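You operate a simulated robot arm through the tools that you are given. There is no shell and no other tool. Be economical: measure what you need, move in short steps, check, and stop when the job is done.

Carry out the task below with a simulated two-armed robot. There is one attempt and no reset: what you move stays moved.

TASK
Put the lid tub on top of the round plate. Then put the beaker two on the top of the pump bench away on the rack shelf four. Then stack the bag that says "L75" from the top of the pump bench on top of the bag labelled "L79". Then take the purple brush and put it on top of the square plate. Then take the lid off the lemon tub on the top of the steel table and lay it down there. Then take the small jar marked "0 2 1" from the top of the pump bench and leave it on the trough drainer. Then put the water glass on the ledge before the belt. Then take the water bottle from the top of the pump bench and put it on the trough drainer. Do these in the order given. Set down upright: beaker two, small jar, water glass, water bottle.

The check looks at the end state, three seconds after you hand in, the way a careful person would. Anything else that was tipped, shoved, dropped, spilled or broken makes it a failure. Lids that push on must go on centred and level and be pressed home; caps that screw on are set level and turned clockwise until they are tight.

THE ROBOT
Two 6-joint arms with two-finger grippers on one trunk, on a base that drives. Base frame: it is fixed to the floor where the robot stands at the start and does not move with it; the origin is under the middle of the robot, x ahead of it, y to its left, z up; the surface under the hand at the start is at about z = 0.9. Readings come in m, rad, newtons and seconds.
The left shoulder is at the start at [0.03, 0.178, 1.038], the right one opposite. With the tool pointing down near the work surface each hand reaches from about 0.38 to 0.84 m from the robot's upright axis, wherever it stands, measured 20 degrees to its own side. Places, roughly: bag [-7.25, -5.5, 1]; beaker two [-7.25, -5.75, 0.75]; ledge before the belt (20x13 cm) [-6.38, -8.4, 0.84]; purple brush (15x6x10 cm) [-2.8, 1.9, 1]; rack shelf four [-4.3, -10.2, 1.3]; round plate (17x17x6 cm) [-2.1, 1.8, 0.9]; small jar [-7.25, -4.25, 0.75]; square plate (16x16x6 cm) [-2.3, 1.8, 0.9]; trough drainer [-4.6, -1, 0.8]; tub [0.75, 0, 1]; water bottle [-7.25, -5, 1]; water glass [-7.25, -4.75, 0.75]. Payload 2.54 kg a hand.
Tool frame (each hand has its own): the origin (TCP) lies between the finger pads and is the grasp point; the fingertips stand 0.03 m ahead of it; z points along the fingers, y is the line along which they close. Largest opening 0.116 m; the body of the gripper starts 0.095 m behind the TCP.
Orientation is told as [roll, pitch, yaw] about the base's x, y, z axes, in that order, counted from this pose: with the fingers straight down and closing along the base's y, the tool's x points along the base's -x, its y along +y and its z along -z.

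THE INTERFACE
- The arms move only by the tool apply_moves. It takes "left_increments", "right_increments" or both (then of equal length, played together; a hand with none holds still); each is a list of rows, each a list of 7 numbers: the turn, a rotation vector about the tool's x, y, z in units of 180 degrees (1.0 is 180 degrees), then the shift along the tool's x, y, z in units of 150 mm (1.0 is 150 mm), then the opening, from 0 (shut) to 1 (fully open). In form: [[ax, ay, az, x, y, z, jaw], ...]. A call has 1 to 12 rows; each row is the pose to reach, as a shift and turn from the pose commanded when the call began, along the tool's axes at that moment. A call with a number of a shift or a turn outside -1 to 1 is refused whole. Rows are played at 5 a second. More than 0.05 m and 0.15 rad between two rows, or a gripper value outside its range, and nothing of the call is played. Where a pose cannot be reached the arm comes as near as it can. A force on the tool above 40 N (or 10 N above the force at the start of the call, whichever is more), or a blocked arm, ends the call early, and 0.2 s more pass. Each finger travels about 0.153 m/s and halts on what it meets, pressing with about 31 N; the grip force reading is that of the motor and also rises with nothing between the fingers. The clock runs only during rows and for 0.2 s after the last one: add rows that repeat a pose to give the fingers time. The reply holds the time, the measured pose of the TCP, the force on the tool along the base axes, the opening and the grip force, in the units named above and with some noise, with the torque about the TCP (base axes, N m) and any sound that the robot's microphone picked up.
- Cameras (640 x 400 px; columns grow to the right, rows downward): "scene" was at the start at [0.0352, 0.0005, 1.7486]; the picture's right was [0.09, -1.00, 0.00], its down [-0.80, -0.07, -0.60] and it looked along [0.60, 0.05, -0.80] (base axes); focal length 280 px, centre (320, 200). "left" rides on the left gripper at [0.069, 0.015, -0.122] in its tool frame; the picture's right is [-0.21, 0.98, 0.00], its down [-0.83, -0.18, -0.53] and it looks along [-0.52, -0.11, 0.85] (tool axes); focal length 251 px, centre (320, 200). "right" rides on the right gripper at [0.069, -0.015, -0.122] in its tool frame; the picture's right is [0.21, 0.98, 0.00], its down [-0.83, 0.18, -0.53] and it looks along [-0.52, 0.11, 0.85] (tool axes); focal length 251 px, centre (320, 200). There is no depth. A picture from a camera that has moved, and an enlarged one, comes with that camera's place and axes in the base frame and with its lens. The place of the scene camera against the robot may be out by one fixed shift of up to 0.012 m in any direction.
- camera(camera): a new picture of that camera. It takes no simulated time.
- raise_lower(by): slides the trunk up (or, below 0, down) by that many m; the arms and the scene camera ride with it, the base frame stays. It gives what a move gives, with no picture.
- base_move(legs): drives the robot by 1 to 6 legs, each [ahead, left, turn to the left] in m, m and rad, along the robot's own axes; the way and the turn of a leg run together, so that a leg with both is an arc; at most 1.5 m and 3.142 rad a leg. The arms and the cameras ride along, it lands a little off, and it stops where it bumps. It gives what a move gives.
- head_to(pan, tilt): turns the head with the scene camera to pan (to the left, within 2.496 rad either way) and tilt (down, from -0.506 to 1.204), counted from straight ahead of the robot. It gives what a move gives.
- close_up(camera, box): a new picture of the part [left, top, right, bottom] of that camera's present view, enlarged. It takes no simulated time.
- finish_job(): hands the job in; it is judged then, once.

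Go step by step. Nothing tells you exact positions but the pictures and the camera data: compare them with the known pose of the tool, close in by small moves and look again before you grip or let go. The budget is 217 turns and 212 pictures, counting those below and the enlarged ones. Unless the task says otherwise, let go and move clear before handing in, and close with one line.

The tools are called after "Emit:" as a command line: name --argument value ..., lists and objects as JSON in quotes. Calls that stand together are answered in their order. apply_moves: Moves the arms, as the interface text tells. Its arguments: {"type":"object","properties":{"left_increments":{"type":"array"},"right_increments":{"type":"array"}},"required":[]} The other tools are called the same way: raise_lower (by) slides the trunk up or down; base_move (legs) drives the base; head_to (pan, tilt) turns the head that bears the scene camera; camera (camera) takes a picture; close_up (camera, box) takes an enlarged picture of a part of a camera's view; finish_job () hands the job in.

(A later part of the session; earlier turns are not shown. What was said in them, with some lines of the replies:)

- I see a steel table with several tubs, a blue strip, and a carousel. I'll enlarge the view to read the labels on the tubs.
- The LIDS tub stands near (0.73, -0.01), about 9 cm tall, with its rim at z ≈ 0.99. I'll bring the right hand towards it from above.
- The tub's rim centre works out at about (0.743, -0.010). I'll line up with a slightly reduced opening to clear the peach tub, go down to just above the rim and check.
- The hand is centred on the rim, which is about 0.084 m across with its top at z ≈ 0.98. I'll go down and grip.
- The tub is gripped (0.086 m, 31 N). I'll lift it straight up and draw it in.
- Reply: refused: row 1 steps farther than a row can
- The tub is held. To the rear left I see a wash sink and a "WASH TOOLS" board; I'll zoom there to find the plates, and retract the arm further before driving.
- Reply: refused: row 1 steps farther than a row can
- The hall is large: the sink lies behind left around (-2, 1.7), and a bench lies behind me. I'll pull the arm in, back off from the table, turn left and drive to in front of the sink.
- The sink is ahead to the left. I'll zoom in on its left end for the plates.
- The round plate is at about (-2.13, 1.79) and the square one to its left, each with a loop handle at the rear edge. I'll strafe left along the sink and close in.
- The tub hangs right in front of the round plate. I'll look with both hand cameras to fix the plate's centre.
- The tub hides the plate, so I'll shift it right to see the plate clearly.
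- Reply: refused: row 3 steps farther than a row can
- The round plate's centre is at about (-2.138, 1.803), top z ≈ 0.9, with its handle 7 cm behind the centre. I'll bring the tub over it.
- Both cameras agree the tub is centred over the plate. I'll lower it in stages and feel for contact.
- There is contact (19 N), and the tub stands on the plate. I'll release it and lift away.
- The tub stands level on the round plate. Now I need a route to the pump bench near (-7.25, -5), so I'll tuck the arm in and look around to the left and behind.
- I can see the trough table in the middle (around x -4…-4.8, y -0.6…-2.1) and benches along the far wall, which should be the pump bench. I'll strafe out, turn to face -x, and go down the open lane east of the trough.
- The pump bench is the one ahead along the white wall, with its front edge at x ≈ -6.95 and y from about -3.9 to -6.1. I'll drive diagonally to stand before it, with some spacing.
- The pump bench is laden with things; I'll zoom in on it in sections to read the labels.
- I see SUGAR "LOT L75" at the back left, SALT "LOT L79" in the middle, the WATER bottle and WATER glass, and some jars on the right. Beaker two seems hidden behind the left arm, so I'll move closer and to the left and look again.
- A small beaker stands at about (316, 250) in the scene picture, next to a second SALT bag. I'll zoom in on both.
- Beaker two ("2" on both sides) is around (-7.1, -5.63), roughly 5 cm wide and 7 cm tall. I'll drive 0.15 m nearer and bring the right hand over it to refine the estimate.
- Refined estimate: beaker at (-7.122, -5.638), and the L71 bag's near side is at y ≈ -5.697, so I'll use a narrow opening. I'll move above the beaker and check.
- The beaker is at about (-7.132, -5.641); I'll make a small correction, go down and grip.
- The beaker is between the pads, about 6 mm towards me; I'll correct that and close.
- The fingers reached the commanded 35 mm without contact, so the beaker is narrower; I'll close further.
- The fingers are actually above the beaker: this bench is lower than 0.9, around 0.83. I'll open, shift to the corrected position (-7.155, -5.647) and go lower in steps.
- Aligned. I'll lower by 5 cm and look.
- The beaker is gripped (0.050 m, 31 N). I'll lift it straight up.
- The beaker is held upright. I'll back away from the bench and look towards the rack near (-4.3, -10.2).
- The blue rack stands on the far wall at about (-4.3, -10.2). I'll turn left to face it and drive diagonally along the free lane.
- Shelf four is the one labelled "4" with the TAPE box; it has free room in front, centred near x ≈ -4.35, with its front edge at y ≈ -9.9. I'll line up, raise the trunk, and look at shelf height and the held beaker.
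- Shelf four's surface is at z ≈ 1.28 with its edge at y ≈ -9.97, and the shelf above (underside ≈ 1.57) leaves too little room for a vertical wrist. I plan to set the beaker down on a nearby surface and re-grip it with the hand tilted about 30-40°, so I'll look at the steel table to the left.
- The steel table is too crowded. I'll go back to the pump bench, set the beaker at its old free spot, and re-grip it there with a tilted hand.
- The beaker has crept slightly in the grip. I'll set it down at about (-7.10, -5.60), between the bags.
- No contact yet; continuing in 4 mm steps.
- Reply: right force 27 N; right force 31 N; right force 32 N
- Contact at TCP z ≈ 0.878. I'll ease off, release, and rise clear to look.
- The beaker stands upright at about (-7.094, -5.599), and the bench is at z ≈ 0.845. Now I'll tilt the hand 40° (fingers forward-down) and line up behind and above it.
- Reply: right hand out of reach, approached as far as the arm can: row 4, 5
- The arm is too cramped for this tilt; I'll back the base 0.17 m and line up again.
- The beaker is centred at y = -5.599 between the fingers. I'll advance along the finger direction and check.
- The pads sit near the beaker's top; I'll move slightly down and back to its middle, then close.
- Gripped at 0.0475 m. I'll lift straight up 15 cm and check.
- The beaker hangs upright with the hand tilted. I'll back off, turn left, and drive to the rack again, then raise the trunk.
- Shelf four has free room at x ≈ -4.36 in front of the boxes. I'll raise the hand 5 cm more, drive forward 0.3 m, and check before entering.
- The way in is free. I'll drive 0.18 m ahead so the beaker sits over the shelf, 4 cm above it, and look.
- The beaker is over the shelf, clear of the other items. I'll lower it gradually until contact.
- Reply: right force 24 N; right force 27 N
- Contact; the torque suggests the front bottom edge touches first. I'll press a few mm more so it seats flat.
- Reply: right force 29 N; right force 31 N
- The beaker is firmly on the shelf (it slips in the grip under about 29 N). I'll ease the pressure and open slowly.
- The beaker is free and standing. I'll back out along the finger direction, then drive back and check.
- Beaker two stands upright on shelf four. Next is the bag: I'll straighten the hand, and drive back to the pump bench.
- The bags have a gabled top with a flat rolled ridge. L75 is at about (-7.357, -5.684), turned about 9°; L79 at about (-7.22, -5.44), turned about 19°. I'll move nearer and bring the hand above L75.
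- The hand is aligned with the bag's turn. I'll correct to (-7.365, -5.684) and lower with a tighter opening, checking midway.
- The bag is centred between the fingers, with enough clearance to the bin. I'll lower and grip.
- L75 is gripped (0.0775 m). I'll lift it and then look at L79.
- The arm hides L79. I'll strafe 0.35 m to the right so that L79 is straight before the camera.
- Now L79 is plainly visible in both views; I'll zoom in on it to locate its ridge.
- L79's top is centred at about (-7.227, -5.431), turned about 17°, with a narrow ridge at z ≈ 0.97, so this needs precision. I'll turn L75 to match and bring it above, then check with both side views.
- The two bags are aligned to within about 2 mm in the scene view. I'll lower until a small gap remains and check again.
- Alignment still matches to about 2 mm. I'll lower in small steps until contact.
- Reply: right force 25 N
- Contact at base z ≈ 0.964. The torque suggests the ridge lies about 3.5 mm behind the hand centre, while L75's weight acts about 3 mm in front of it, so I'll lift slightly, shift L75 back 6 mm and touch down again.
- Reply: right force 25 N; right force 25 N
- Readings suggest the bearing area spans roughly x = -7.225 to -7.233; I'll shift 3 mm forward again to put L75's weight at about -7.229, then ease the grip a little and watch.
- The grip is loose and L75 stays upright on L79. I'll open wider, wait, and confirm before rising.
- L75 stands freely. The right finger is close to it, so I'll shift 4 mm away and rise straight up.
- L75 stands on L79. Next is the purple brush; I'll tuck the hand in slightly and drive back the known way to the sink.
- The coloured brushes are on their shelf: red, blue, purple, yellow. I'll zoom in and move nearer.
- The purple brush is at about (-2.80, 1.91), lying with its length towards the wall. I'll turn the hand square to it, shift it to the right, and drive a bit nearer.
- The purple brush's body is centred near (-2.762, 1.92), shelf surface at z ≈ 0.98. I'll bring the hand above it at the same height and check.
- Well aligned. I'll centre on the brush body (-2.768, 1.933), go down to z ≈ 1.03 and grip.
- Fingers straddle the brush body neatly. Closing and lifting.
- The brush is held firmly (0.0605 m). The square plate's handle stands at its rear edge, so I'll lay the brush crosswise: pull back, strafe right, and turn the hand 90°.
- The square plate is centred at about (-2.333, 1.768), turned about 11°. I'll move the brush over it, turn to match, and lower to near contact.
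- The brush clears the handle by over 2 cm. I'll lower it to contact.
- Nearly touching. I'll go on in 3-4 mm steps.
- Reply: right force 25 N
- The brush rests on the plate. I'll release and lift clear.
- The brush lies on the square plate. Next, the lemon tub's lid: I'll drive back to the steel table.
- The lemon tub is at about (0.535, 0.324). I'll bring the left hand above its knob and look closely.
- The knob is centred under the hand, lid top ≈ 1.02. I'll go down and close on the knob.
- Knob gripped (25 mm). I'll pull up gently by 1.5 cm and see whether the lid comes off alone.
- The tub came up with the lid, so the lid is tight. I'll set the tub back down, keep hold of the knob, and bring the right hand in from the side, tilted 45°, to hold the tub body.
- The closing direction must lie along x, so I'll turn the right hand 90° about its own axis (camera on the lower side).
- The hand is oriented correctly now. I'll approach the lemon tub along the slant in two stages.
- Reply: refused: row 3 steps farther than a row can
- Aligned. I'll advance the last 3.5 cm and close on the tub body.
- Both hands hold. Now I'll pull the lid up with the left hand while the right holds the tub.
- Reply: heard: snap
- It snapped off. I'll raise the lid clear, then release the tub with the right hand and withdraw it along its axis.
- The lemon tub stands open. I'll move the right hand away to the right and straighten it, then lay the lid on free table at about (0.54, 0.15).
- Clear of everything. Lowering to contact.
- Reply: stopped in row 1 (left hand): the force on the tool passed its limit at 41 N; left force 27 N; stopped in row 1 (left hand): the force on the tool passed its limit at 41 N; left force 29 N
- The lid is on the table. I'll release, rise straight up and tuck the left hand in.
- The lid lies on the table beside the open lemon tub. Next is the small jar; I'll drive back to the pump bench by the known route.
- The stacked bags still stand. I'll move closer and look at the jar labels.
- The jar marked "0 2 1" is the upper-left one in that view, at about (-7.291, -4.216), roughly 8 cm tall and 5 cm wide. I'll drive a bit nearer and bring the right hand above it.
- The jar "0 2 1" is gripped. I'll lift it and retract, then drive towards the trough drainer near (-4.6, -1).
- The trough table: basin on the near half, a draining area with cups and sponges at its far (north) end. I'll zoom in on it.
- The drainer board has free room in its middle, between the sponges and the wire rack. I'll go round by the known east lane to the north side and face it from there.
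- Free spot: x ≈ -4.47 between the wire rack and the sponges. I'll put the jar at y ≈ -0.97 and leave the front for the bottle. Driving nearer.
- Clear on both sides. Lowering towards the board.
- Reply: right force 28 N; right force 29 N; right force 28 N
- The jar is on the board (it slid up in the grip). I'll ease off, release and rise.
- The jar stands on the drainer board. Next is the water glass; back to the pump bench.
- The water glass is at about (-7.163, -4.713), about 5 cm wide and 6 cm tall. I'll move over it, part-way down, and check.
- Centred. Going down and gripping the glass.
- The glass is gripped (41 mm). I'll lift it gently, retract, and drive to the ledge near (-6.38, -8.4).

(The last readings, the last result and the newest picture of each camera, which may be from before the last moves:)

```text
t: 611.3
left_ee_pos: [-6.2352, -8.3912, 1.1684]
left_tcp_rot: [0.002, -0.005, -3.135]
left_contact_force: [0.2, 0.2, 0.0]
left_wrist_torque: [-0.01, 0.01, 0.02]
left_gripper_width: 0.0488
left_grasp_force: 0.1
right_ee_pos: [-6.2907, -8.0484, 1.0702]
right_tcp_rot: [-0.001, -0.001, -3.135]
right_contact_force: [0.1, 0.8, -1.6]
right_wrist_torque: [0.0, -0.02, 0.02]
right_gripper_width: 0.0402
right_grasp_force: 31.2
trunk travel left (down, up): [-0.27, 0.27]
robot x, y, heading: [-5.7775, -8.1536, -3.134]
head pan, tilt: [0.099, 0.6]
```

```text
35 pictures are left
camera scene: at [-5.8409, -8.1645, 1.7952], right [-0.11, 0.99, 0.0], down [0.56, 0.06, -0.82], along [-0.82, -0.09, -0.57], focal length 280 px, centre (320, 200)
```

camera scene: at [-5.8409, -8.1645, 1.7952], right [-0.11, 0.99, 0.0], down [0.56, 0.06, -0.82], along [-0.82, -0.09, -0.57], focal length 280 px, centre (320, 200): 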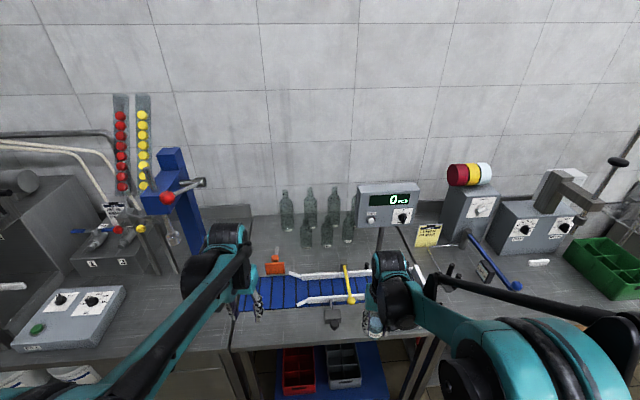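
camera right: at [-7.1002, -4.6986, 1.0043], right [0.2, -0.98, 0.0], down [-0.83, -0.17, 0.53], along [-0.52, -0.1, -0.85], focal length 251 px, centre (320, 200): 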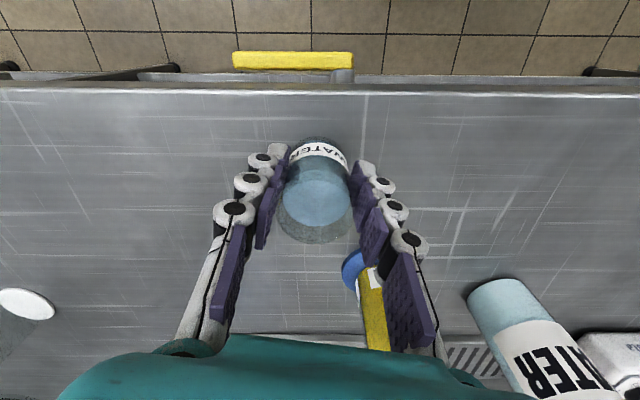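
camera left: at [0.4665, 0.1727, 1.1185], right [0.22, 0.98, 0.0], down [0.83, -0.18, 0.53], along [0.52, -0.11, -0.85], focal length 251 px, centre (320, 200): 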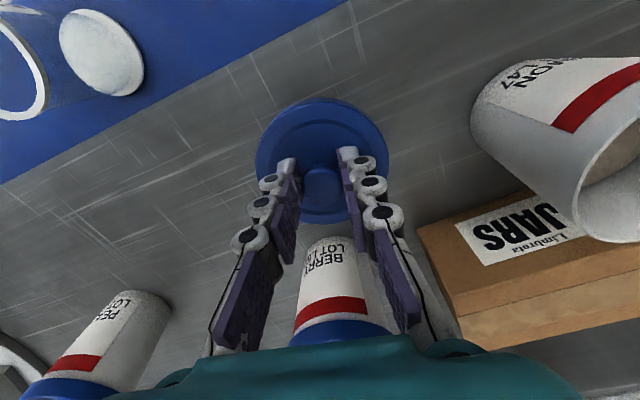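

I see a blue belt with rails on this bench. I'll zoom in to find the ledge in front of it.

Emit:
close_up --camera "scene" --box '[180, 230, 420, 370]'

Emit:
camera --camera "left"

```text
2.67 times, centred on (300, 300) of scene
camera zoom: at [-5.8409, -8.1645, 1.7952], right [-0.11, 0.99, 0.0], down [0.56, 0.06, -0.82], along [-0.82, -0.09, -0.57], focal length 746 px, centre (373, -67)
```

zoom: 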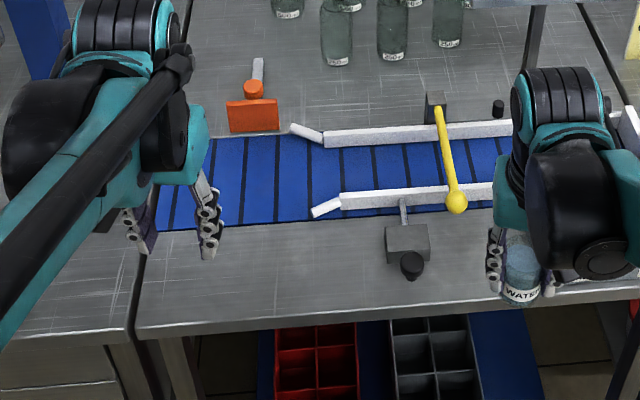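

```text
33 pictures are left
camera left: at [-6.1648, -8.4044, 1.2909], right [-0.21, -0.98, 0.0], down [-0.82, 0.18, 0.54], along [-0.53, 0.11, -0.84], focal length 251 px, centre (320, 200)
```

left: 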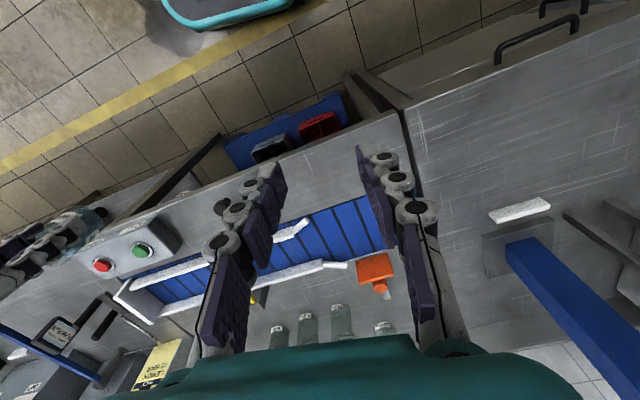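

The ledge is the strip of bench in front of the belt, centred about (-6.39, -8.40), 13 cm deep. I'll strafe left so the right hand faces it.

Emit:
base_move --legs '[[0, 0.32, 0]]'

Emit:
camera --camera "right"

```text
t: 613.4
left_ee_pos: [-6.2359, -8.7097, 1.1687]
left_tcp_rot: [0.001, -0.007, -3.14]
left_contact_force: [0.1, -0.3, -0.4]
left_wrist_torque: [0.06, -0.04, 0.0]
left_gripper_width: 0.0485
left_grasp_force: 0.1
right_ee_pos: [-6.2894, -8.3681, 1.0698]
right_tcp_rot: [-0.003, 0.001, -3.143]
right_contact_force: [0.0, -0.2, -1.5]
right_wrist_torque: [-0.01, 0.02, 0.01]
right_gripper_width: 0.0402
right_grasp_force: 30.8
trunk travel left (down, up): [-0.27, 0.27]
robot x, y, heading: [-5.7692, -8.4711, -3.14]
head pan, tilt: [0.099, 0.6]
```

```text
32 pictures are left
camera right: at [-6.2209, -8.3522, 1.1915], right [0.22, -0.98, 0.0], down [-0.83, -0.18, 0.53], along [-0.52, -0.11, -0.85], focal length 251 px, centre (320, 200)
```

right: 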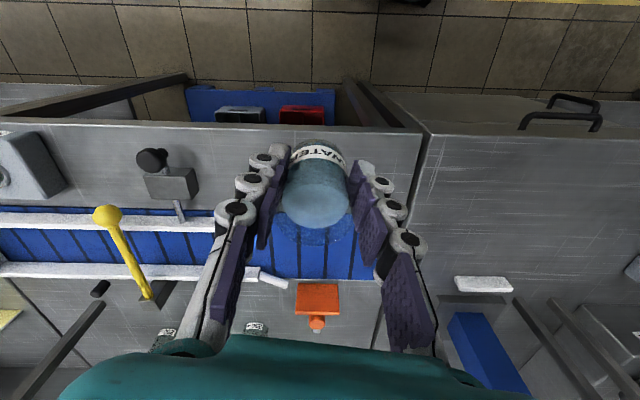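

Emit:
apply_moves --right_increments '[[0, 0, 0, -0.22, 0.07, 0, 0.2], [0, 0, 0, -0.45, 0.14, 0.05, 0.2], [0, 0, 0, -0.673, 0.213, 0.2, 0.2], [0, 0, 0, -0.673, 0.213, 0.45, 0.2], [0, 0, 0, -0.673, 0.213, 0.7, 0.2], [0, 0, 0, -0.673, 0.213, 0.95, 0.2]]'

Emit:
apply_moves --right_increments '[[0, 0, 0, 0, 0, 0.03, 0.2], [0, 0, 0, 0, 0, 0.06, 0.2], [0, 0, 0, 0, 0, 0.09, 0.2]]'

Emit:
camera --camera "right"

```text
t: 614.8
left_ee_pos: [-6.237, -8.7092, 1.1676]
left_tcp_rot: [0.003, -0.004, -3.138]
left_contact_force: [0.6, -0.8, 0.2]
left_wrist_torque: [0.02, 0.01, -0.01]
left_gripper_width: 0.0485
left_grasp_force: 0.1
right_ee_pos: [-6.3926, -8.4025, 0.9275]
right_tcp_rot: [-0.002, -0.001, -3.142]
right_contact_force: [-0.7, -0.3, -1.4]
right_wrist_torque: [0.02, -0.01, -0.03]
right_gripper_width: 0.0398
right_grasp_force: 30.8
trunk travel left (down, up): [-0.27, 0.27]
robot x, y, heading: [-5.7721, -8.4678, -3.138]
head pan, tilt: [0.099, 0.6]
```

```text
t: 615.6
left_ee_pos: [-6.2374, -8.7089, 1.1686]
left_tcp_rot: [0.002, -0.004, -3.139]
left_contact_force: [0.0, -0.6, -0.4]
left_wrist_torque: [0.02, -0.01, 0.0]
left_gripper_width: 0.0489
left_grasp_force: 0.1
right_ee_pos: [-6.3904, -8.3996, 0.9141]
right_tcp_rot: [-0.003, 0.0, -3.142]
right_contact_force: [0.2, -0.6, -0.4]
right_wrist_torque: [0.01, 0.0, 0.03]
right_gripper_width: 0.0401
right_grasp_force: 30.4
trunk travel left (down, up): [-0.27, 0.27]
robot x, y, heading: [-5.772, -8.4708, -3.142]
head pan, tilt: [0.099, 0.6]
```

```text
31 pictures are left
camera right: at [-6.3223, -8.3845, 1.0359], right [0.22, -0.98, 0.0], down [-0.83, -0.18, 0.53], along [-0.52, -0.11, -0.85], focal length 251 px, centre (320, 200)
```

right: 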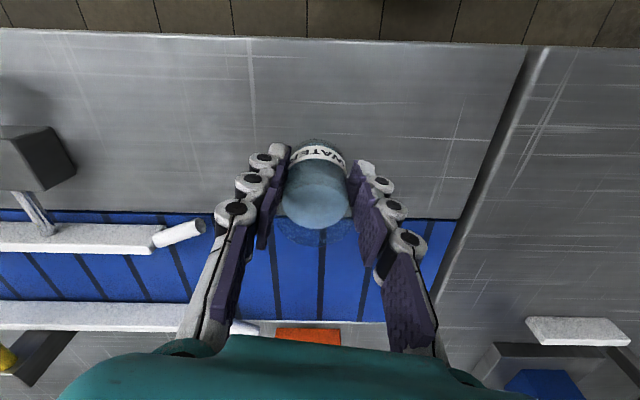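

Emit:
apply_moves --right_increments '[[0, 0, 0, 0, 0, 0.03, 0.2], [0, 0, 0, 0, 0, 0.06, 0.2], [0, 0, 0, 0, 0, 0.09, 0.2]]'

Emit:
apply_moves --right_increments '[[0, 0, 0, 0, 0, 0.03, 0.2]]'

Emit:
apply_moves --right_increments '[[0, 0, 0, 0, 0, 0.03, 0.2]]'

Emit:
apply_moves --right_increments '[[0, 0, 0, 0, 0, 0.02, 0.2]]'

```text
t: 616.4
left_ee_pos: [-6.2351, -8.7091, 1.1695]
left_tcp_rot: [0.003, -0.005, -3.14]
left_contact_force: [-0.3, 0.7, -0.6]
left_wrist_torque: [-0.01, 0.0, 0.01]
left_gripper_width: 0.0487
left_grasp_force: 0.1
right_ee_pos: [-6.3893, -8.3986, 0.8997]
right_tcp_rot: [-0.002, 0.001, -3.14]
right_contact_force: [3.7, -0.9, 10.4]
right_wrist_torque: [-0.03, -0.03, 0.03]
right_gripper_width: 0.038
right_grasp_force: 31.2
trunk travel left (down, up): [-0.27, 0.27]
robot x, y, heading: [-5.7741, -8.4691, -3.138]
head pan, tilt: [0.099, 0.6]
```

```text
t: 616.8
left_ee_pos: [-6.2336, -8.7087, 1.1709]
left_tcp_rot: [0.002, -0.006, -3.138]
left_contact_force: [-0.3, -0.7, 0.4]
left_wrist_torque: [-0.01, -0.01, 0.0]
left_gripper_width: 0.0487
left_grasp_force: 0.0
right_ee_pos: [-6.388, -8.398, 0.899]
right_tcp_rot: [-0.002, -0.001, -3.141]
right_contact_force: [7.0, -1.0, 28.6]
right_wrist_torque: [-0.03, 0.18, 0.02]
right_gripper_width: 0.0375
right_grasp_force: 30.1
trunk travel left (down, up): [-0.27, 0.27]
robot x, y, heading: [-5.7683, -8.468, -3.146]
head pan, tilt: [0.099, 0.6]
```

```text
t: 617.2
left_ee_pos: [-6.2315, -8.7086, 1.1692]
left_tcp_rot: [0.002, -0.008, -3.139]
left_contact_force: [1.1, 0.0, -0.1]
left_wrist_torque: [0.0, -0.02, 0.0]
left_gripper_width: 0.0488
left_grasp_force: 0.0
right_ee_pos: [-6.3876, -8.3981, 0.8936]
right_tcp_rot: [-0.001, -0.001, -3.144]
right_contact_force: [10.0, -1.5, 29.3]
right_wrist_torque: [-0.05, 0.07, 0.05]
right_gripper_width: 0.0371
right_grasp_force: 30.7
trunk travel left (down, up): [-0.27, 0.27]
robot x, y, heading: [-5.7736, -8.4706, -3.143]
head pan, tilt: [0.099, 0.6]
```

```text
t: 617.6
left_ee_pos: [-6.2325, -8.7097, 1.1693]
left_tcp_rot: [0.001, -0.008, -3.139]
left_contact_force: [-0.5, 0.8, 0.3]
left_wrist_torque: [-0.01, 0.01, 0.0]
left_gripper_width: 0.0491
left_grasp_force: 0.0
right_ee_pos: [-6.3867, -8.3977, 0.8904]
right_tcp_rot: [-0.001, -0.002, -3.139]
right_contact_force: [11.8, -2.2, 30.9]
right_wrist_torque: [-0.07, 0.03, 0.05]
right_gripper_width: 0.0367
right_grasp_force: 30.9
trunk travel left (down, up): [-0.27, 0.27]
robot x, y, heading: [-5.7736, -8.4696, -3.141]
head pan, tilt: [0.099, 0.6]
```

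The glass stands on the ledge. I'll ease off, release gently, and rise.

Emit:
apply_moves --right_increments '[[0, 0, 0, 0, 0, -0.03, 0.2], [0, 0, 0, 0, 0, -0.03, 0.36], [0, 0, 0, 0, 0, -0.03, 0.45], [0, 0, 0, 0, 0, -0.03, 0.6], [0, 0, 0, 0, 0, -0.03, 0.65], [0, 0, 0, 0, 0, -0.25, 0.65], [0, 0, 0, 0, 0, -0.5, 0.65], [0, 0, 0, 0, 0, -0.75, 0.65], [0, 0, 0, 0, 0, -1, 0.65], [0, 0, 0, 0.3, 0, -1, 0.65], [0, 0, 0, 0.6, 0, -1, 0.65]]'

Emit:
camera --camera "right"

```text
t: 620.0
left_ee_pos: [-6.2345, -8.7086, 1.1685]
left_tcp_rot: [0.002, -0.005, -3.142]
left_contact_force: [0.0, 0.0, 0.4]
left_wrist_torque: [0.0, 0.05, 0.02]
left_gripper_width: 0.0488
left_grasp_force: 0.0
right_ee_pos: [-6.3004, -8.3967, 1.0377]
right_tcp_rot: [0.0, -0.002, -3.141]
right_contact_force: [-1.1, 0.1, 0.4]
right_wrist_torque: [-0.01, 0.05, 0.02]
right_gripper_width: 0.0754
right_grasp_force: 0.1
trunk travel left (down, up): [-0.27, 0.27]
robot x, y, heading: [-5.7744, -8.4711, -3.136]
head pan, tilt: [0.099, 0.6]
```

```text
30 pictures are left
camera right: at [-6.2319, -8.3819, 1.1596], right [0.22, -0.98, 0.0], down [-0.83, -0.18, 0.53], along [-0.52, -0.11, -0.85], focal length 251 px, centre (320, 200)
```

right: 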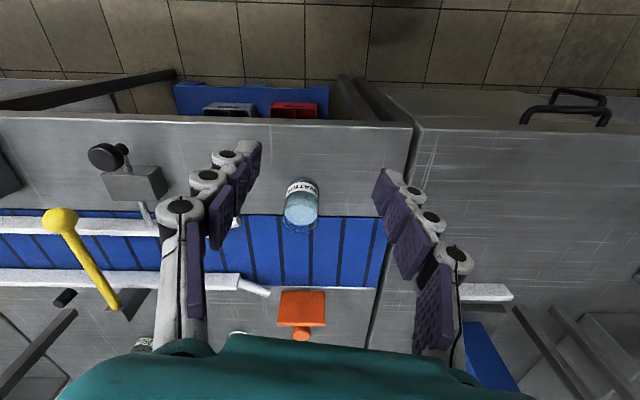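

The glass stands upright on the ledge, clear of the belt. Last item: the water bottle. I'll drive back to the pump bench.

Emit:
base_move --legs '[[-0.1, -1.2, 0], [0, -1.2, 0], [0, -1.13, 0], [0.55, 0, 0]]'

Emit:
head_to --pan -0.1 --tilt 0.65

Emit:
close_up --camera "scene" --box '[180, 130, 440, 300]'

Emit:
camera --camera "right"

```text
t: 639.9
left_ee_pos: [-6.6833, -5.189, 1.1688]
left_tcp_rot: [0.002, -0.005, 3.137]
left_contact_force: [-1.2, -0.4, 0.6]
left_wrist_torque: [0.02, -0.03, -0.01]
left_gripper_width: 0.0488
left_grasp_force: 0.1
right_ee_pos: [-6.7489, -4.876, 1.0376]
right_tcp_rot: [-0.002, 0.001, 3.137]
right_contact_force: [-0.2, 0.1, 0.5]
right_wrist_torque: [-0.01, 0.0, -0.03]
right_gripper_width: 0.0754
right_grasp_force: 0.0
trunk travel left (down, up): [-0.27, 0.27]
robot x, y, heading: [-6.2201, -4.9524, 3.136]
head pan, tilt: [0.099, 0.6]
```

```text
t: 640.6
left_ee_pos: [-6.6835, -5.1896, 1.1694]
left_tcp_rot: [0.002, -0.006, 3.137]
left_contact_force: [1.3, 0.1, -0.9]
left_wrist_torque: [-0.02, 0.02, 0.0]
left_gripper_width: 0.0487
left_grasp_force: 0.1
right_ee_pos: [-6.7474, -4.8775, 1.0381]
right_tcp_rot: [-0.002, -0.001, 3.138]
right_contact_force: [-0.7, 0.3, -0.3]
right_wrist_torque: [0.0, 0.01, -0.01]
right_gripper_width: 0.0753
right_grasp_force: 0.0
trunk travel left (down, up): [-0.27, 0.27]
robot x, y, heading: [-6.2179, -4.9529, 3.138]
head pan, tilt: [-0.099, 0.649]
```

```text
2.35 times, centred on (310, 215) of scene
camera zoom: at [-6.2841, -4.9507, 1.791], right [0.1, 0.99, 0.0], down [0.6, -0.06, -0.8], along [-0.79, 0.08, -0.6], focal length 658 px, centre (344, 165)
```

zoom: 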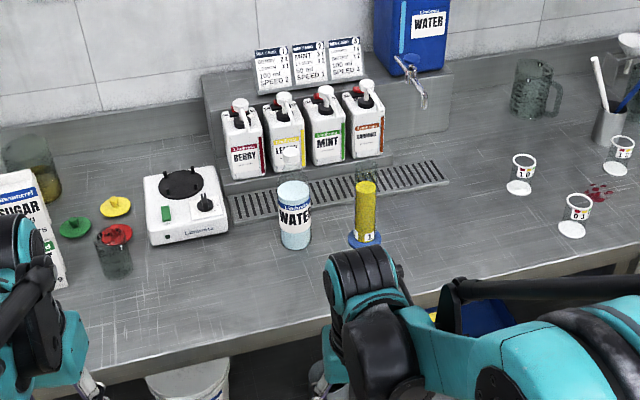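

```text
28 pictures are left
camera right: at [-6.6791, -4.8631, 1.1591], right [0.21, -0.98, 0.0], down [-0.83, -0.18, 0.53], along [-0.52, -0.11, -0.85], focal length 251 px, centre (320, 200)
```

right: 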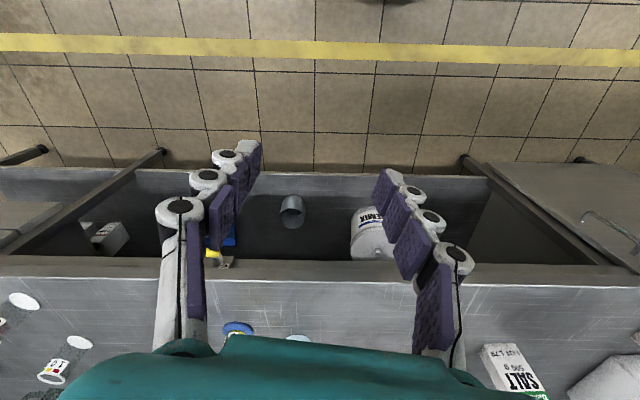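

The bottle is at about (-7.264, -4.949): body to z ≈ 1.0, cap top ≈ 1.09. I'll grip it mid-body with the hand tilted 40°, so I'll tilt first and then drive in.

Emit:
apply_moves --right_increments '[[0, -0.04, 0, -0.2, 0.1, 0.03, 0.86], [0, -0.08, 0, -0.4, 0.2, 0.06, 0.86], [0, -0.125, 0, -0.6, 0.3, 0.1, 0.86], [0, -0.17, 0, -0.8, 0.4, 0.15, 0.86], [0, -0.2, 0, -1, 0.48, 0.2, 0.86], [0, -0.222, 0, -1, 0.48, 0.2, 0.86]]'

Emit:
base_move --legs '[[0.27, 0, 0]]'

Emit:
camera --camera "right"

```text
t: 642.0
left_ee_pos: [-6.6822, -5.1911, 1.169]
left_tcp_rot: [0.003, -0.005, 3.138]
left_contact_force: [1.4, -0.3, -0.1]
left_wrist_torque: [-0.02, 0.03, 0.01]
left_gripper_width: 0.0487
left_grasp_force: 0.2
right_ee_pos: [-6.8976, -4.9494, 1.0104]
right_tcp_rot: [-0.002, -0.701, 3.138]
right_contact_force: [0.0, -0.1, 0.2]
right_wrist_torque: [-0.05, 0.03, -0.02]
right_gripper_width: 0.0998
right_grasp_force: 0.0
trunk travel left (down, up): [-0.27, 0.27]
robot x, y, heading: [-6.22, -4.953, 3.137]
head pan, tilt: [-0.099, 0.649]
```

```text
t: 643.9
left_ee_pos: [-6.9511, -5.1871, 1.1691]
left_tcp_rot: [0.002, -0.003, 3.135]
left_contact_force: [-0.4, -0.5, -0.2]
left_wrist_torque: [0.03, -0.02, -0.02]
left_gripper_width: 0.0486
left_grasp_force: 0.1
right_ee_pos: [-7.1653, -4.9448, 1.0092]
right_tcp_rot: [-0.003, -0.696, 3.136]
right_contact_force: [0.4, 0.5, -1.1]
right_wrist_torque: [0.01, -0.05, 0.01]
right_gripper_width: 0.1
right_grasp_force: 0.2
trunk travel left (down, up): [-0.27, 0.27]
robot x, y, heading: [-6.4862, -4.9514, 3.135]
head pan, tilt: [-0.099, 0.649]
```

```text
27 pictures are left
camera right: at [-7.0346, -4.9316, 1.0575], right [0.16, -0.98, -0.14], down [-0.29, -0.18, 0.94], along [-0.94, -0.11, -0.31], focal length 251 px, centre (320, 200)
```

right: 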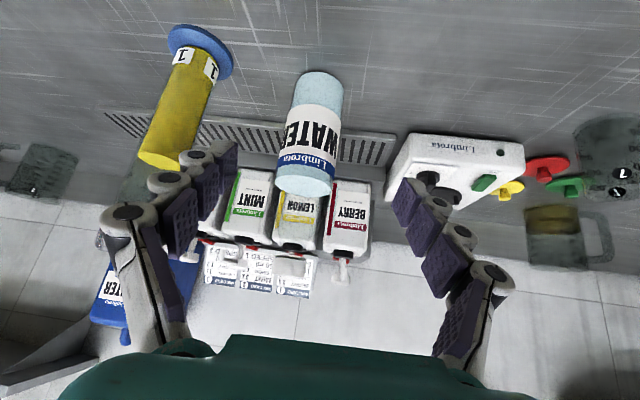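

The bottle is aligned (-7.258, -4.938). I'll advance along the fingers to mid-body and check.

Emit:
apply_moves --right_increments '[[0, 0, 0, -0.04, -0.02, 0.26, 0.86], [0, 0, 0, -0.08, -0.045, 0.53, 0.86], [0, 0, 0, -0.126, -0.045, 0.79, 0.86]]'

Emit:
camera --camera "right"

```text
t: 644.7
left_ee_pos: [-6.9516, -5.187, 1.168]
left_tcp_rot: [0.002, -0.004, 3.134]
left_contact_force: [-0.1, -0.4, 0.4]
left_wrist_torque: [-0.01, -0.03, -0.03]
left_gripper_width: 0.0488
left_grasp_force: 0.1
right_ee_pos: [-7.2553, -4.9373, 0.928]
right_tcp_rot: [-0.001, -0.696, 3.134]
right_contact_force: [-0.6, -0.5, 0.3]
right_wrist_torque: [0.0, -0.03, 0.0]
right_gripper_width: 0.0994
right_grasp_force: 0.1
trunk travel left (down, up): [-0.27, 0.27]
robot x, y, heading: [-6.4839, -4.9535, 3.137]
head pan, tilt: [-0.099, 0.649]
```

```text
26 pictures are left
camera right: at [-7.1255, -4.9235, 0.9779], right [0.16, -0.98, -0.14], down [-0.29, -0.18, 0.94], along [-0.94, -0.11, -0.31], focal length 251 px, centre (320, 200)
```

right: 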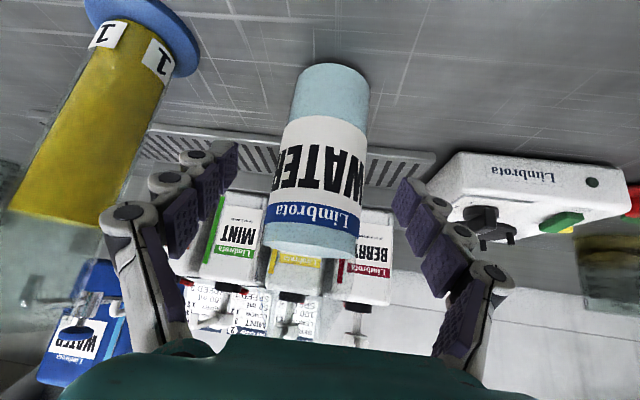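

The bottle's axis is about 2.8 cm further on than the hand's centre; I'll advance that much, then close.

Emit:
apply_moves --right_increments '[[0, 0, 0, -0.07, 0, 0.06, 0.86], [0, 0, 0, -0.143, 0, 0.12, 0.86], [0, 0, 0, -0.143, 0, 0.12, 0.7], [0, 0, 0, -0.143, 0, 0.12, 0.55], [0, 0, 0, -0.143, 0, 0.12, 0.4], [0, 0, 0, -0.143, 0, 0.12, 0.3], [0, 0, 0, -0.143, 0, 0.12, 0.3]]'

Emit:
camera --camera "right"

```text
t: 646.3
left_ee_pos: [-6.9495, -5.1875, 1.168]
left_tcp_rot: [0.001, -0.005, 3.136]
left_contact_force: [-0.5, -0.1, -0.1]
left_wrist_torque: [0.01, -0.02, -0.01]
left_gripper_width: 0.0487
left_grasp_force: 0.0
right_ee_pos: [-7.282, -4.9389, 0.9311]
right_tcp_rot: [-0.003, -0.698, 3.136]
right_contact_force: [0.4, -3.2, 4.7]
right_wrist_torque: [-0.32, 0.02, 0.01]
right_gripper_width: 0.0648
right_grasp_force: 31.3
trunk travel left (down, up): [-0.27, 0.27]
robot x, y, heading: [-6.4855, -4.9516, 3.136]
head pan, tilt: [-0.099, 0.649]
```

```text
25 pictures are left
camera right: at [-7.1511, -4.9239, 0.9787], right [0.16, -0.98, -0.14], down [-0.29, -0.18, 0.94], along [-0.94, -0.11, -0.31], focal length 251 px, centre (320, 200)
```

right: 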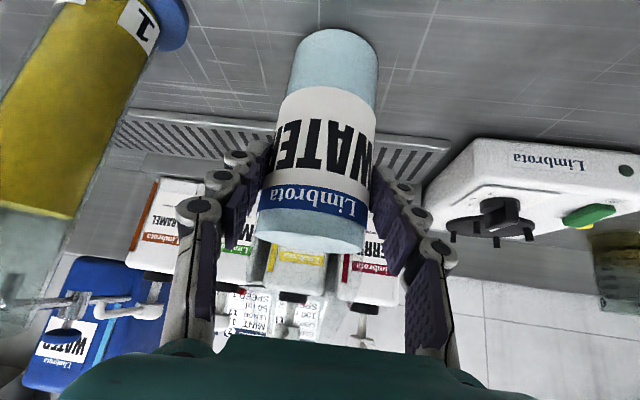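

Gripped (0.065 m). I'll lift straight up and check it hangs upright.

Emit:
apply_moves --right_increments '[[0, 0, 0, -0.1, 0, -0.12, 0.3], [0, 0, 0, -0.22, 0, -0.27, 0.3], [0, 0, 0, -0.38, 0, -0.46, 0.3], [0, 0, 0, -0.55, 0, -0.66, 0.3]]'

Emit:
base_move --legs '[[-0.6, 0, 0]]'

Emit:
close_up --camera "scene" --box '[200, 150, 440, 350]'

```text
t: 647.3
left_ee_pos: [-6.9494, -5.1869, 1.1688]
left_tcp_rot: [0.001, -0.005, 3.134]
left_contact_force: [0.4, -0.1, -0.3]
left_wrist_torque: [0.01, 0.02, 0.02]
left_gripper_width: 0.0485
left_grasp_force: 0.0
right_ee_pos: [-7.283, -4.9371, 1.0598]
right_tcp_rot: [-0.002, -0.698, 3.135]
right_contact_force: [0.0, 0.3, -5.3]
right_wrist_torque: [-0.01, -0.12, 0.03]
right_gripper_width: 0.0646
right_grasp_force: 30.8
trunk travel left (down, up): [-0.27, 0.27]
robot x, y, heading: [-6.4848, -4.9558, 3.141]
head pan, tilt: [-0.099, 0.649]
```

```text
t: 650.7
left_ee_pos: [-6.3548, -5.1904, 1.1679]
left_tcp_rot: [0.001, -0.005, 3.132]
left_contact_force: [0.2, -0.3, 0.0]
left_wrist_torque: [-0.02, 0.01, -0.01]
left_gripper_width: 0.0485
left_grasp_force: 0.0
right_ee_pos: [-6.6861, -4.9398, 1.0587]
right_tcp_rot: [-0.003, -0.699, 3.131]
right_contact_force: [0.0, -0.3, -5.2]
right_wrist_torque: [0.02, -0.09, 0.02]
right_gripper_width: 0.0646
right_grasp_force: 31.4
trunk travel left (down, up): [-0.27, 0.27]
robot x, y, heading: [-5.8875, -4.9595, 3.131]
head pan, tilt: [-0.099, 0.649]
```

```text
2.00 times, centred on (320, 250) of scene
camera zoom: at [-5.9539, -4.9543, 1.7909], right [0.11, 0.99, 0.0], down [0.6, -0.07, -0.8], along [-0.79, 0.09, -0.6], focal length 560 px, centre (320, 100)
```

zoom: 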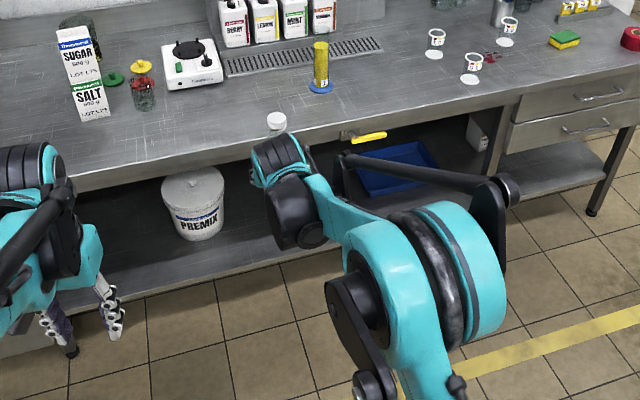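

The bottle hangs upright and the bench is undisturbed. I'll turn to face -y and back up along the east lane so the bottle stays clear of the trough's tap.

Emit:
base_move --legs '[[0, 0, 1.571], [-0.9, 0.8, 0], [-0.9, 0.8, 0], [-0.56, 0.92, 0]]'

```text
t: 671.4
left_ee_pos: [-3.1328, -3.122, 1.1684]
left_tcp_rot: [0.001, -0.005, -1.604]
left_contact_force: [0.1, -0.5, -0.2]
left_wrist_torque: [0.0, 0.01, -0.01]
left_gripper_width: 0.0489
left_grasp_force: 0.1
right_ee_pos: [-3.391, -3.4469, 1.0585]
right_tcp_rot: [-0.002, -0.698, -1.606]
right_contact_force: [0.4, 0.2, -5.5]
right_wrist_torque: [0.08, -0.02, -0.03]
right_gripper_width: 0.0637
right_grasp_force: 31.1
trunk travel left (down, up): [-0.27, 0.27]
robot x, y, heading: [-3.3567, -2.6503, -1.606]
head pan, tilt: [-0.099, 0.649]
```

Emit:
base_move --legs '[[-0.1, 0, 0.035], [-1.4, 0, 0], [-1.4, 0, 0], [0, -1.1, 0]]'

Emit:
head_to --pan 0.0 --tilt 0.8

Emit:
camera --camera "scene"

```text
t: 690.7
left_ee_pos: [-4.1661, -0.2544, 1.1681]
left_tcp_rot: [0.001, -0.004, -1.557]
left_contact_force: [-0.5, -1.2, -0.1]
left_wrist_torque: [0.01, 0.01, 0.0]
left_gripper_width: 0.0486
left_grasp_force: 0.0
right_ee_pos: [-4.4086, -0.592, 1.0592]
right_tcp_rot: [-0.002, -0.696, -1.556]
right_contact_force: [0.8, 0.8, -5.7]
right_wrist_torque: [0.11, -0.06, 0.03]
right_gripper_width: 0.0639
right_grasp_force: 31.6
trunk travel left (down, up): [-0.27, 0.27]
robot x, y, heading: [-4.4111, 0.2064, -1.558]
head pan, tilt: [-0.099, 0.649]
```

```text
t: 691.4
left_ee_pos: [-4.1662, -0.2535, 1.1684]
left_tcp_rot: [0.001, -0.006, -1.557]
left_contact_force: [-0.5, 1.0, 0.2]
left_wrist_torque: [-0.02, 0.05, 0.04]
left_gripper_width: 0.049
left_grasp_force: 0.1
right_ee_pos: [-4.4101, -0.5921, 1.0608]
right_tcp_rot: [-0.004, -0.696, -1.554]
right_contact_force: [0.7, 0.0, -4.9]
right_wrist_torque: [0.11, 0.03, 0.0]
right_gripper_width: 0.0639
right_grasp_force: 31.2
trunk travel left (down, up): [-0.27, 0.27]
robot x, y, heading: [-4.4138, 0.2091, -1.556]
head pan, tilt: [0.0, 0.799]
```

```text
23 pictures are left
camera scene: at [-4.4196, 0.1492, 1.7783], right [-1.0, -0.01, 0.0], down [-0.01, 0.72, -0.7], along [0.01, -0.7, -0.72], focal length 280 px, centre (320, 200)
```

scene: 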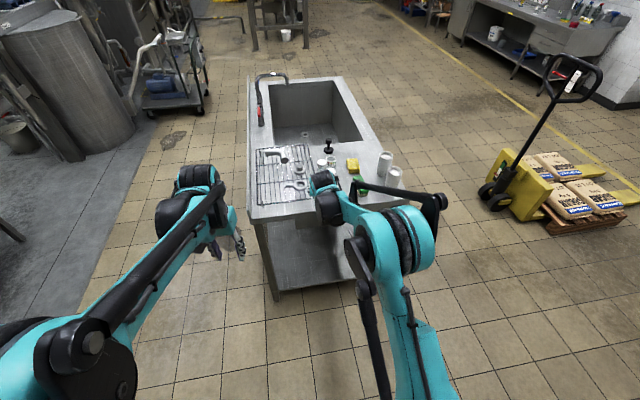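

The board is free in front of the jar: target (-4.476, -0.80). I'll drive 0.21 m forward and 0.07 m right, then check.

Emit:
base_move --legs '[[0.2, -0.065, -0.014]]'

Emit:
camera --camera "right"

Emit:
close_up --camera "scene" --box '[220, 120, 440, 260]'

```text
t: 693.0
left_ee_pos: [-4.2358, -0.4577, 1.1675]
left_tcp_rot: [0.002, -0.002, -1.571]
left_contact_force: [-0.4, -0.3, -0.4]
left_wrist_torque: [0.03, -0.02, 0.02]
left_gripper_width: 0.0487
left_grasp_force: 0.1
right_ee_pos: [-4.4838, -0.791, 1.0593]
right_tcp_rot: [-0.002, -0.696, -1.567]
right_contact_force: [-1.0, 0.1, -5.8]
right_wrist_torque: [0.1, -0.03, 0.01]
right_gripper_width: 0.0638
right_grasp_force: 31.2
trunk travel left (down, up): [-0.27, 0.27]
robot x, y, heading: [-4.4758, 0.0115, -1.57]
head pan, tilt: [0.0, 0.799]
```

```text
22 pictures are left
camera right: at [-4.4989, -0.661, 1.1073], right [0.98, 0.17, -0.14], down [0.18, -0.29, 0.94], along [0.12, -0.94, -0.31], focal length 251 px, centre (320, 200)
```

right: 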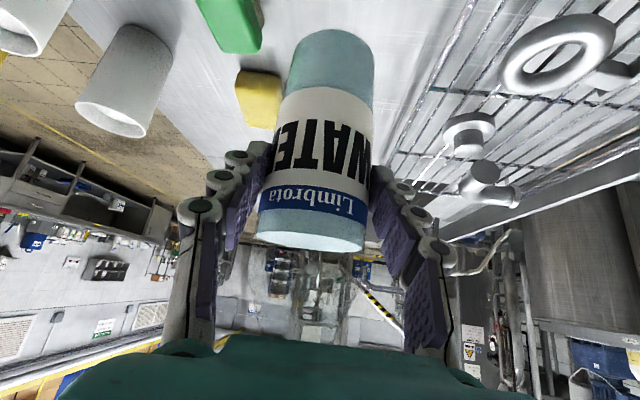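

```text
2.86 times, centred on (330, 190) of scene
camera zoom: at [-4.4847, -0.0517, 1.7783], right [-1.0, 0.0, 0.0], down [0.0, 0.72, -0.7], along [0.0, -0.7, -0.72], focal length 800 px, centre (291, 229)
```

zoom: 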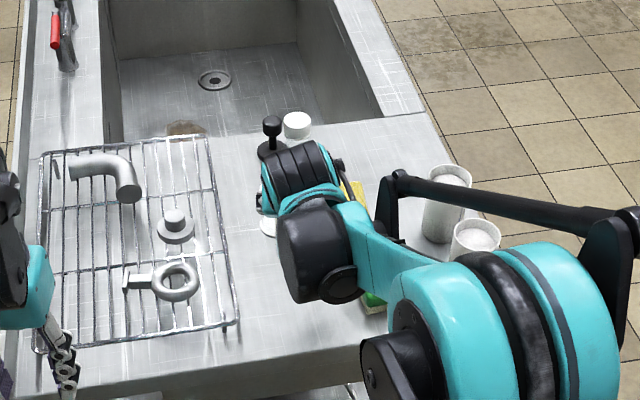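

I'll shift 2 cm towards the rack side to centre it between sponge and rack, and lower near the board.

Emit:
apply_moves --right_increments '[[0, 0, 0, 0, 0.12, 0, 0.3], [0, 0, 0, 0.1, 0.12, 0.12, 0.3], [0, 0, 0, 0.2, 0.12, 0.24, 0.3], [0, 0, 0, 0.3, 0.12, 0.36, 0.3], [0, 0, 0, 0.37, 0.12, 0.44, 0.3]]'

Emit:
apply_moves --right_increments '[[0, 0, 0, 0.017, 0, 0.02, 0.3], [0, 0, 0, 0.026, 0, 0.03, 0.3]]'

Emit:
apply_moves --right_increments '[[0, 0, 0, 0.017, 0, 0.02, 0.3]]'

Emit:
apply_moves --right_increments '[[0, 0, 0, 0.017, 0, 0.02, 0.3]]'

Emit:
camera --camera "right"

```text
t: 694.2
left_ee_pos: [-4.236, -0.4565, 1.1685]
left_tcp_rot: [0.001, -0.004, -1.568]
left_contact_force: [-1.2, 0.0, 0.0]
left_wrist_torque: [-0.01, 0.0, 0.0]
left_gripper_width: 0.0488
left_grasp_force: 0.1
right_ee_pos: [-4.4658, -0.7899, 0.9721]
right_tcp_rot: [-0.004, -0.696, -1.566]
right_contact_force: [-0.2, 0.1, -5.3]
right_wrist_torque: [0.11, 0.01, 0.02]
right_gripper_width: 0.0637
right_grasp_force: 30.8
trunk travel left (down, up): [-0.27, 0.27]
robot x, y, heading: [-4.4792, 0.0078, -1.57]
head pan, tilt: [0.0, 0.799]
```

```text
t: 694.8
left_ee_pos: [-4.2367, -0.457, 1.1675]
left_tcp_rot: [0.0, -0.005, -1.569]
left_contact_force: [0.1, 0.8, -0.6]
left_wrist_torque: [0.01, -0.02, 0.0]
left_gripper_width: 0.0487
left_grasp_force: 0.2
right_ee_pos: [-4.4655, -0.7903, 0.9674]
right_tcp_rot: [-0.002, -0.696, -1.568]
right_contact_force: [0.0, 0.2, -5.5]
right_wrist_torque: [0.05, 0.01, -0.04]
right_gripper_width: 0.0639
right_grasp_force: 31.1
trunk travel left (down, up): [-0.27, 0.27]
robot x, y, heading: [-4.474, 0.0089, -1.566]
head pan, tilt: [0.0, 0.799]
```

```text
t: 695.2
left_ee_pos: [-4.2365, -0.4574, 1.1683]
left_tcp_rot: [0.005, -0.006, -1.568]
left_contact_force: [-0.2, -0.5, -0.3]
left_wrist_torque: [0.03, -0.04, 0.0]
left_gripper_width: 0.0487
left_grasp_force: 0.0
right_ee_pos: [-4.4661, -0.7911, 0.9629]
right_tcp_rot: [-0.003, -0.696, -1.566]
right_contact_force: [1.0, 0.0, -5.9]
right_wrist_torque: [0.1, 0.0, 0.04]
right_gripper_width: 0.0638
right_grasp_force: 31.5
trunk travel left (down, up): [-0.27, 0.27]
robot x, y, heading: [-4.4795, 0.0061, -1.563]
head pan, tilt: [0.0, 0.799]
```

```text
t: 695.6
left_ee_pos: [-4.2369, -0.4549, 1.1693]
left_tcp_rot: [0.001, -0.005, -1.57]
left_contact_force: [-0.9, -0.7, -0.9]
left_wrist_torque: [0.0, 0.01, -0.02]
left_gripper_width: 0.0487
left_grasp_force: 0.0
right_ee_pos: [-4.4664, -0.7903, 0.962]
right_tcp_rot: [-0.001, -0.702, -1.569]
right_contact_force: [0.3, -2.0, 12.1]
right_wrist_torque: [-0.46, -0.57, -0.08]
right_gripper_width: 0.0636
right_grasp_force: 31.1
trunk travel left (down, up): [-0.27, 0.27]
robot x, y, heading: [-4.476, 0.0068, -1.566]
head pan, tilt: [0.0, 0.799]
```

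```text
20 pictures are left
camera right: at [-4.4815, -0.6591, 1.0094], right [0.98, 0.17, -0.14], down [0.18, -0.29, 0.94], along [0.12, -0.94, -0.31], focal length 251 px, centre (320, 200)
```

right: 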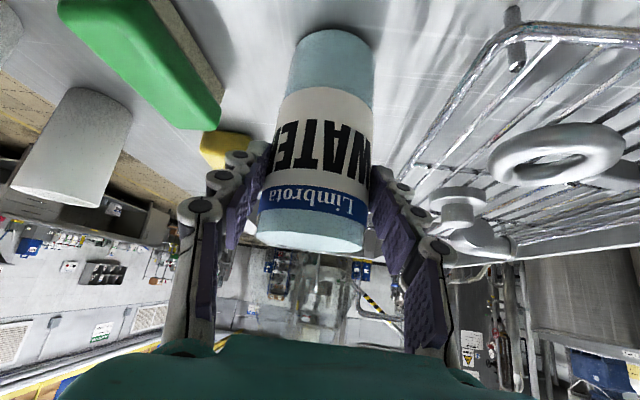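

Contact at one edge first; I'll press slightly more so the base settles.

Emit:
apply_moves --right_increments '[[0, 0, 0, 0.01, 0, 0.012, 0.3], [0, 0, 0, 0.01, 0, 0.012, 0.3]]'

Emit:
apply_moves --right_increments '[[0, 0, 0, 0.01, 0, 0.012, 0.3], [0, 0, 0, 0.01, 0, 0.012, 0.3]]'

Emit:
apply_moves --right_increments '[[0, 0, 0, 0.01, 0, 0.012, 0.3], [0, 0, 0, 0.01, 0, 0.012, 0.3]]'

```text
t: 696.2
left_ee_pos: [-4.2376, -0.4549, 1.1704]
left_tcp_rot: [0.002, -0.007, -1.569]
left_contact_force: [0.8, 0.2, 0.8]
left_wrist_torque: [0.0, 0.05, 0.01]
left_gripper_width: 0.0488
left_grasp_force: 0.0
right_ee_pos: [-4.4666, -0.7901, 0.9597]
right_tcp_rot: [-0.003, -0.702, -1.569]
right_contact_force: [-2.7, -9.1, 26.2]
right_wrist_torque: [-0.8, -0.26, -0.23]
right_gripper_width: 0.0641
right_grasp_force: 31.0
trunk travel left (down, up): [-0.27, 0.27]
robot x, y, heading: [-4.4764, 0.0061, -1.572]
head pan, tilt: [0.0, 0.799]
```

```text
t: 696.8
left_ee_pos: [-4.2366, -0.4545, 1.1682]
left_tcp_rot: [0.002, -0.007, -1.569]
left_contact_force: [0.2, 0.7, 0.0]
left_wrist_torque: [0.01, 0.01, 0.0]
left_gripper_width: 0.0488
left_grasp_force: 0.1
right_ee_pos: [-4.466, -0.7891, 0.9565]
right_tcp_rot: [-0.002, -0.702, -1.568]
right_contact_force: [-3.5, -4.8, 27.8]
right_wrist_torque: [-0.59, 0.04, -0.1]
right_gripper_width: 0.0638
right_grasp_force: 31.1
trunk travel left (down, up): [-0.27, 0.27]
robot x, y, heading: [-4.4764, 0.0075, -1.568]
head pan, tilt: [0.0, 0.799]
```

```text
t: 697.4
left_ee_pos: [-4.2377, -0.4546, 1.1696]
left_tcp_rot: [0.001, -0.006, -1.569]
left_contact_force: [0.0, -0.1, 0.9]
left_wrist_torque: [-0.01, 0.01, -0.01]
left_gripper_width: 0.0489
left_grasp_force: 0.0
right_ee_pos: [-4.4656, -0.7886, 0.954]
right_tcp_rot: [-0.002, -0.7, -1.569]
right_contact_force: [-5.2, -4.3, 28.1]
right_wrist_torque: [-0.61, 0.05, -0.05]
right_gripper_width: 0.0639
right_grasp_force: 30.5
trunk travel left (down, up): [-0.27, 0.27]
robot x, y, heading: [-4.4751, 0.0085, -1.569]
head pan, tilt: [0.0, 0.799]
```

The base is settled flat now. I'll ease off and open slowly.

Emit:
apply_moves --right_increments '[[0, 0, 0, -0.017, 0, -0.02, 0.3], [0, 0, 0, -0.017, 0, -0.02, 0.57], [0, 0, 0, -0.017, 0, -0.02, 0.62], [0, 0, 0, -0.017, 0, -0.02, 0.7], [0, 0, 0, -0.017, 0, -0.02, 0.76], [0, 0, 0, -0.017, 0, -0.02, 0.76]]'

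Emit:
camera --camera "right"

```text
t: 698.8
left_ee_pos: [-4.2368, -0.4566, 1.1676]
left_tcp_rot: [0.002, -0.005, -1.57]
left_contact_force: [0.3, 0.3, -0.2]
left_wrist_torque: [0.0, -0.04, -0.02]
left_gripper_width: 0.0488
left_grasp_force: 0.1
right_ee_pos: [-4.4661, -0.7906, 0.9575]
right_tcp_rot: [-0.001, -0.698, -1.568]
right_contact_force: [0.5, 0.2, 0.1]
right_wrist_torque: [0.0, 0.02, 0.0]
right_gripper_width: 0.0882
right_grasp_force: 0.1
trunk travel left (down, up): [-0.27, 0.27]
robot x, y, heading: [-4.4757, 0.0076, -1.571]
head pan, tilt: [0.0, 0.799]
```

```text
19 pictures are left
camera right: at [-4.4814, -0.6597, 1.0053], right [0.98, 0.17, -0.14], down [0.18, -0.29, 0.94], along [0.12, -0.94, -0.31], focal length 251 px, centre (320, 200)
```

right: 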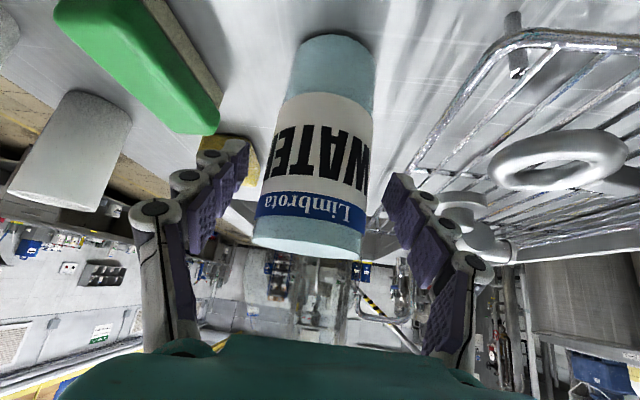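

The bottle stands free. I'll withdraw along the finger direction, back away, and check the drainer.

Emit:
apply_moves --right_increments '[[0, 0, 0, 0, 0, -0.2, 0.76], [0, 0, 0, 0, 0, -0.45, 0.76], [0, 0, 0, 0, 0, -0.7, 0.76], [0, 0, 0, 0, 0, -0.95, 0.76]]'

Emit:
base_move --legs '[[-0.35, 0, 0]]'

Emit:
camera --camera "scene"

Emit:
close_up --camera "scene" --box '[220, 80, 440, 220]'

```text
t: 699.8
left_ee_pos: [-4.2362, -0.454, 1.1684]
left_tcp_rot: [0.001, -0.009, -1.57]
left_contact_force: [0.9, 0.1, 0.5]
left_wrist_torque: [-0.06, 0.0, 0.0]
left_gripper_width: 0.0489
left_grasp_force: 0.1
right_ee_pos: [-4.4659, -0.6962, 1.0674]
right_tcp_rot: [-0.002, -0.698, -1.571]
right_contact_force: [0.2, 1.2, -0.2]
right_wrist_torque: [-0.04, 0.0, -0.01]
right_gripper_width: 0.0882
right_grasp_force: 0.0
trunk travel left (down, up): [-0.27, 0.27]
robot x, y, heading: [-4.4743, 0.0084, -1.573]
head pan, tilt: [0.0, 0.799]
```

```text
t: 702.1
left_ee_pos: [-4.2369, -0.1078, 1.1695]
left_tcp_rot: [0.002, -0.005, -1.565]
left_contact_force: [0.0, -0.1, -0.2]
left_wrist_torque: [-0.02, -0.01, 0.0]
left_gripper_width: 0.049
left_grasp_force: 0.1
right_ee_pos: [-4.4643, -0.3507, 1.0674]
right_tcp_rot: [-0.001, -0.698, -1.564]
right_contact_force: [-0.2, -0.2, 0.2]
right_wrist_torque: [-0.03, -0.03, -0.02]
right_gripper_width: 0.088
right_grasp_force: 0.1
trunk travel left (down, up): [-0.27, 0.27]
robot x, y, heading: [-4.4752, 0.3511, -1.569]
head pan, tilt: [0.0, 0.799]
```

```text
18 pictures are left
camera scene: at [-4.4851, 0.2979, 1.7784], right [-1.0, 0.0, 0.0], down [0.0, 0.72, -0.7], along [0.0, -0.7, -0.72], focal length 280 px, centre (320, 200)
```

scene: 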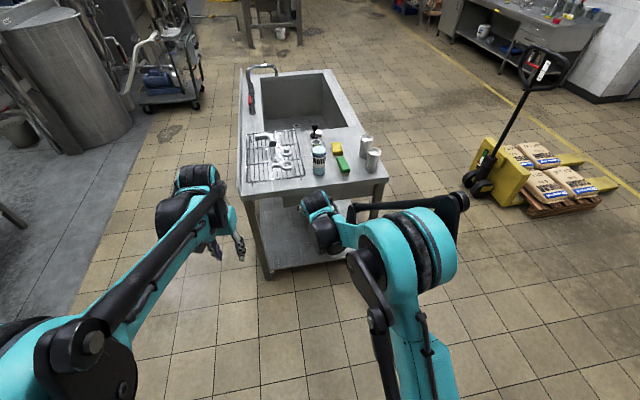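

```text
2.86 times, centred on (330, 150) of scene
camera zoom: at [-4.4851, 0.2979, 1.7784], right [-1.0, 0.0, 0.0], down [0.0, 0.72, -0.7], along [0.0, -0.7, -0.72], focal length 800 px, centre (291, 343)
```

zoom: 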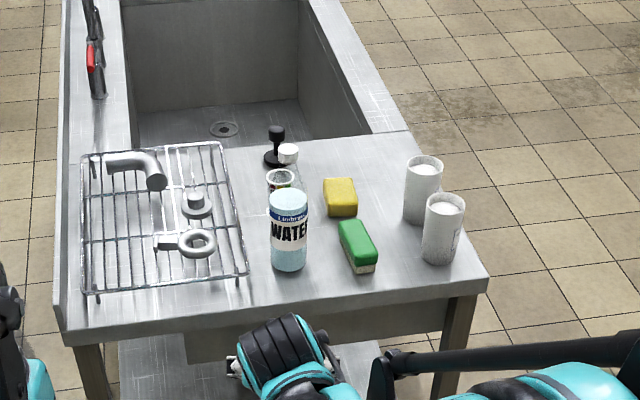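

The water bottle and the jar "0 2 1" both stand upright on the drainer board, and nothing else there has moved. Both hands are empty and clear, so I'm handing in.

Emit:
finish_job

```text
The job is handed in.
```

All eight steps were carried out in the order given, and the job is handed in; the result of the check did not come back to me.
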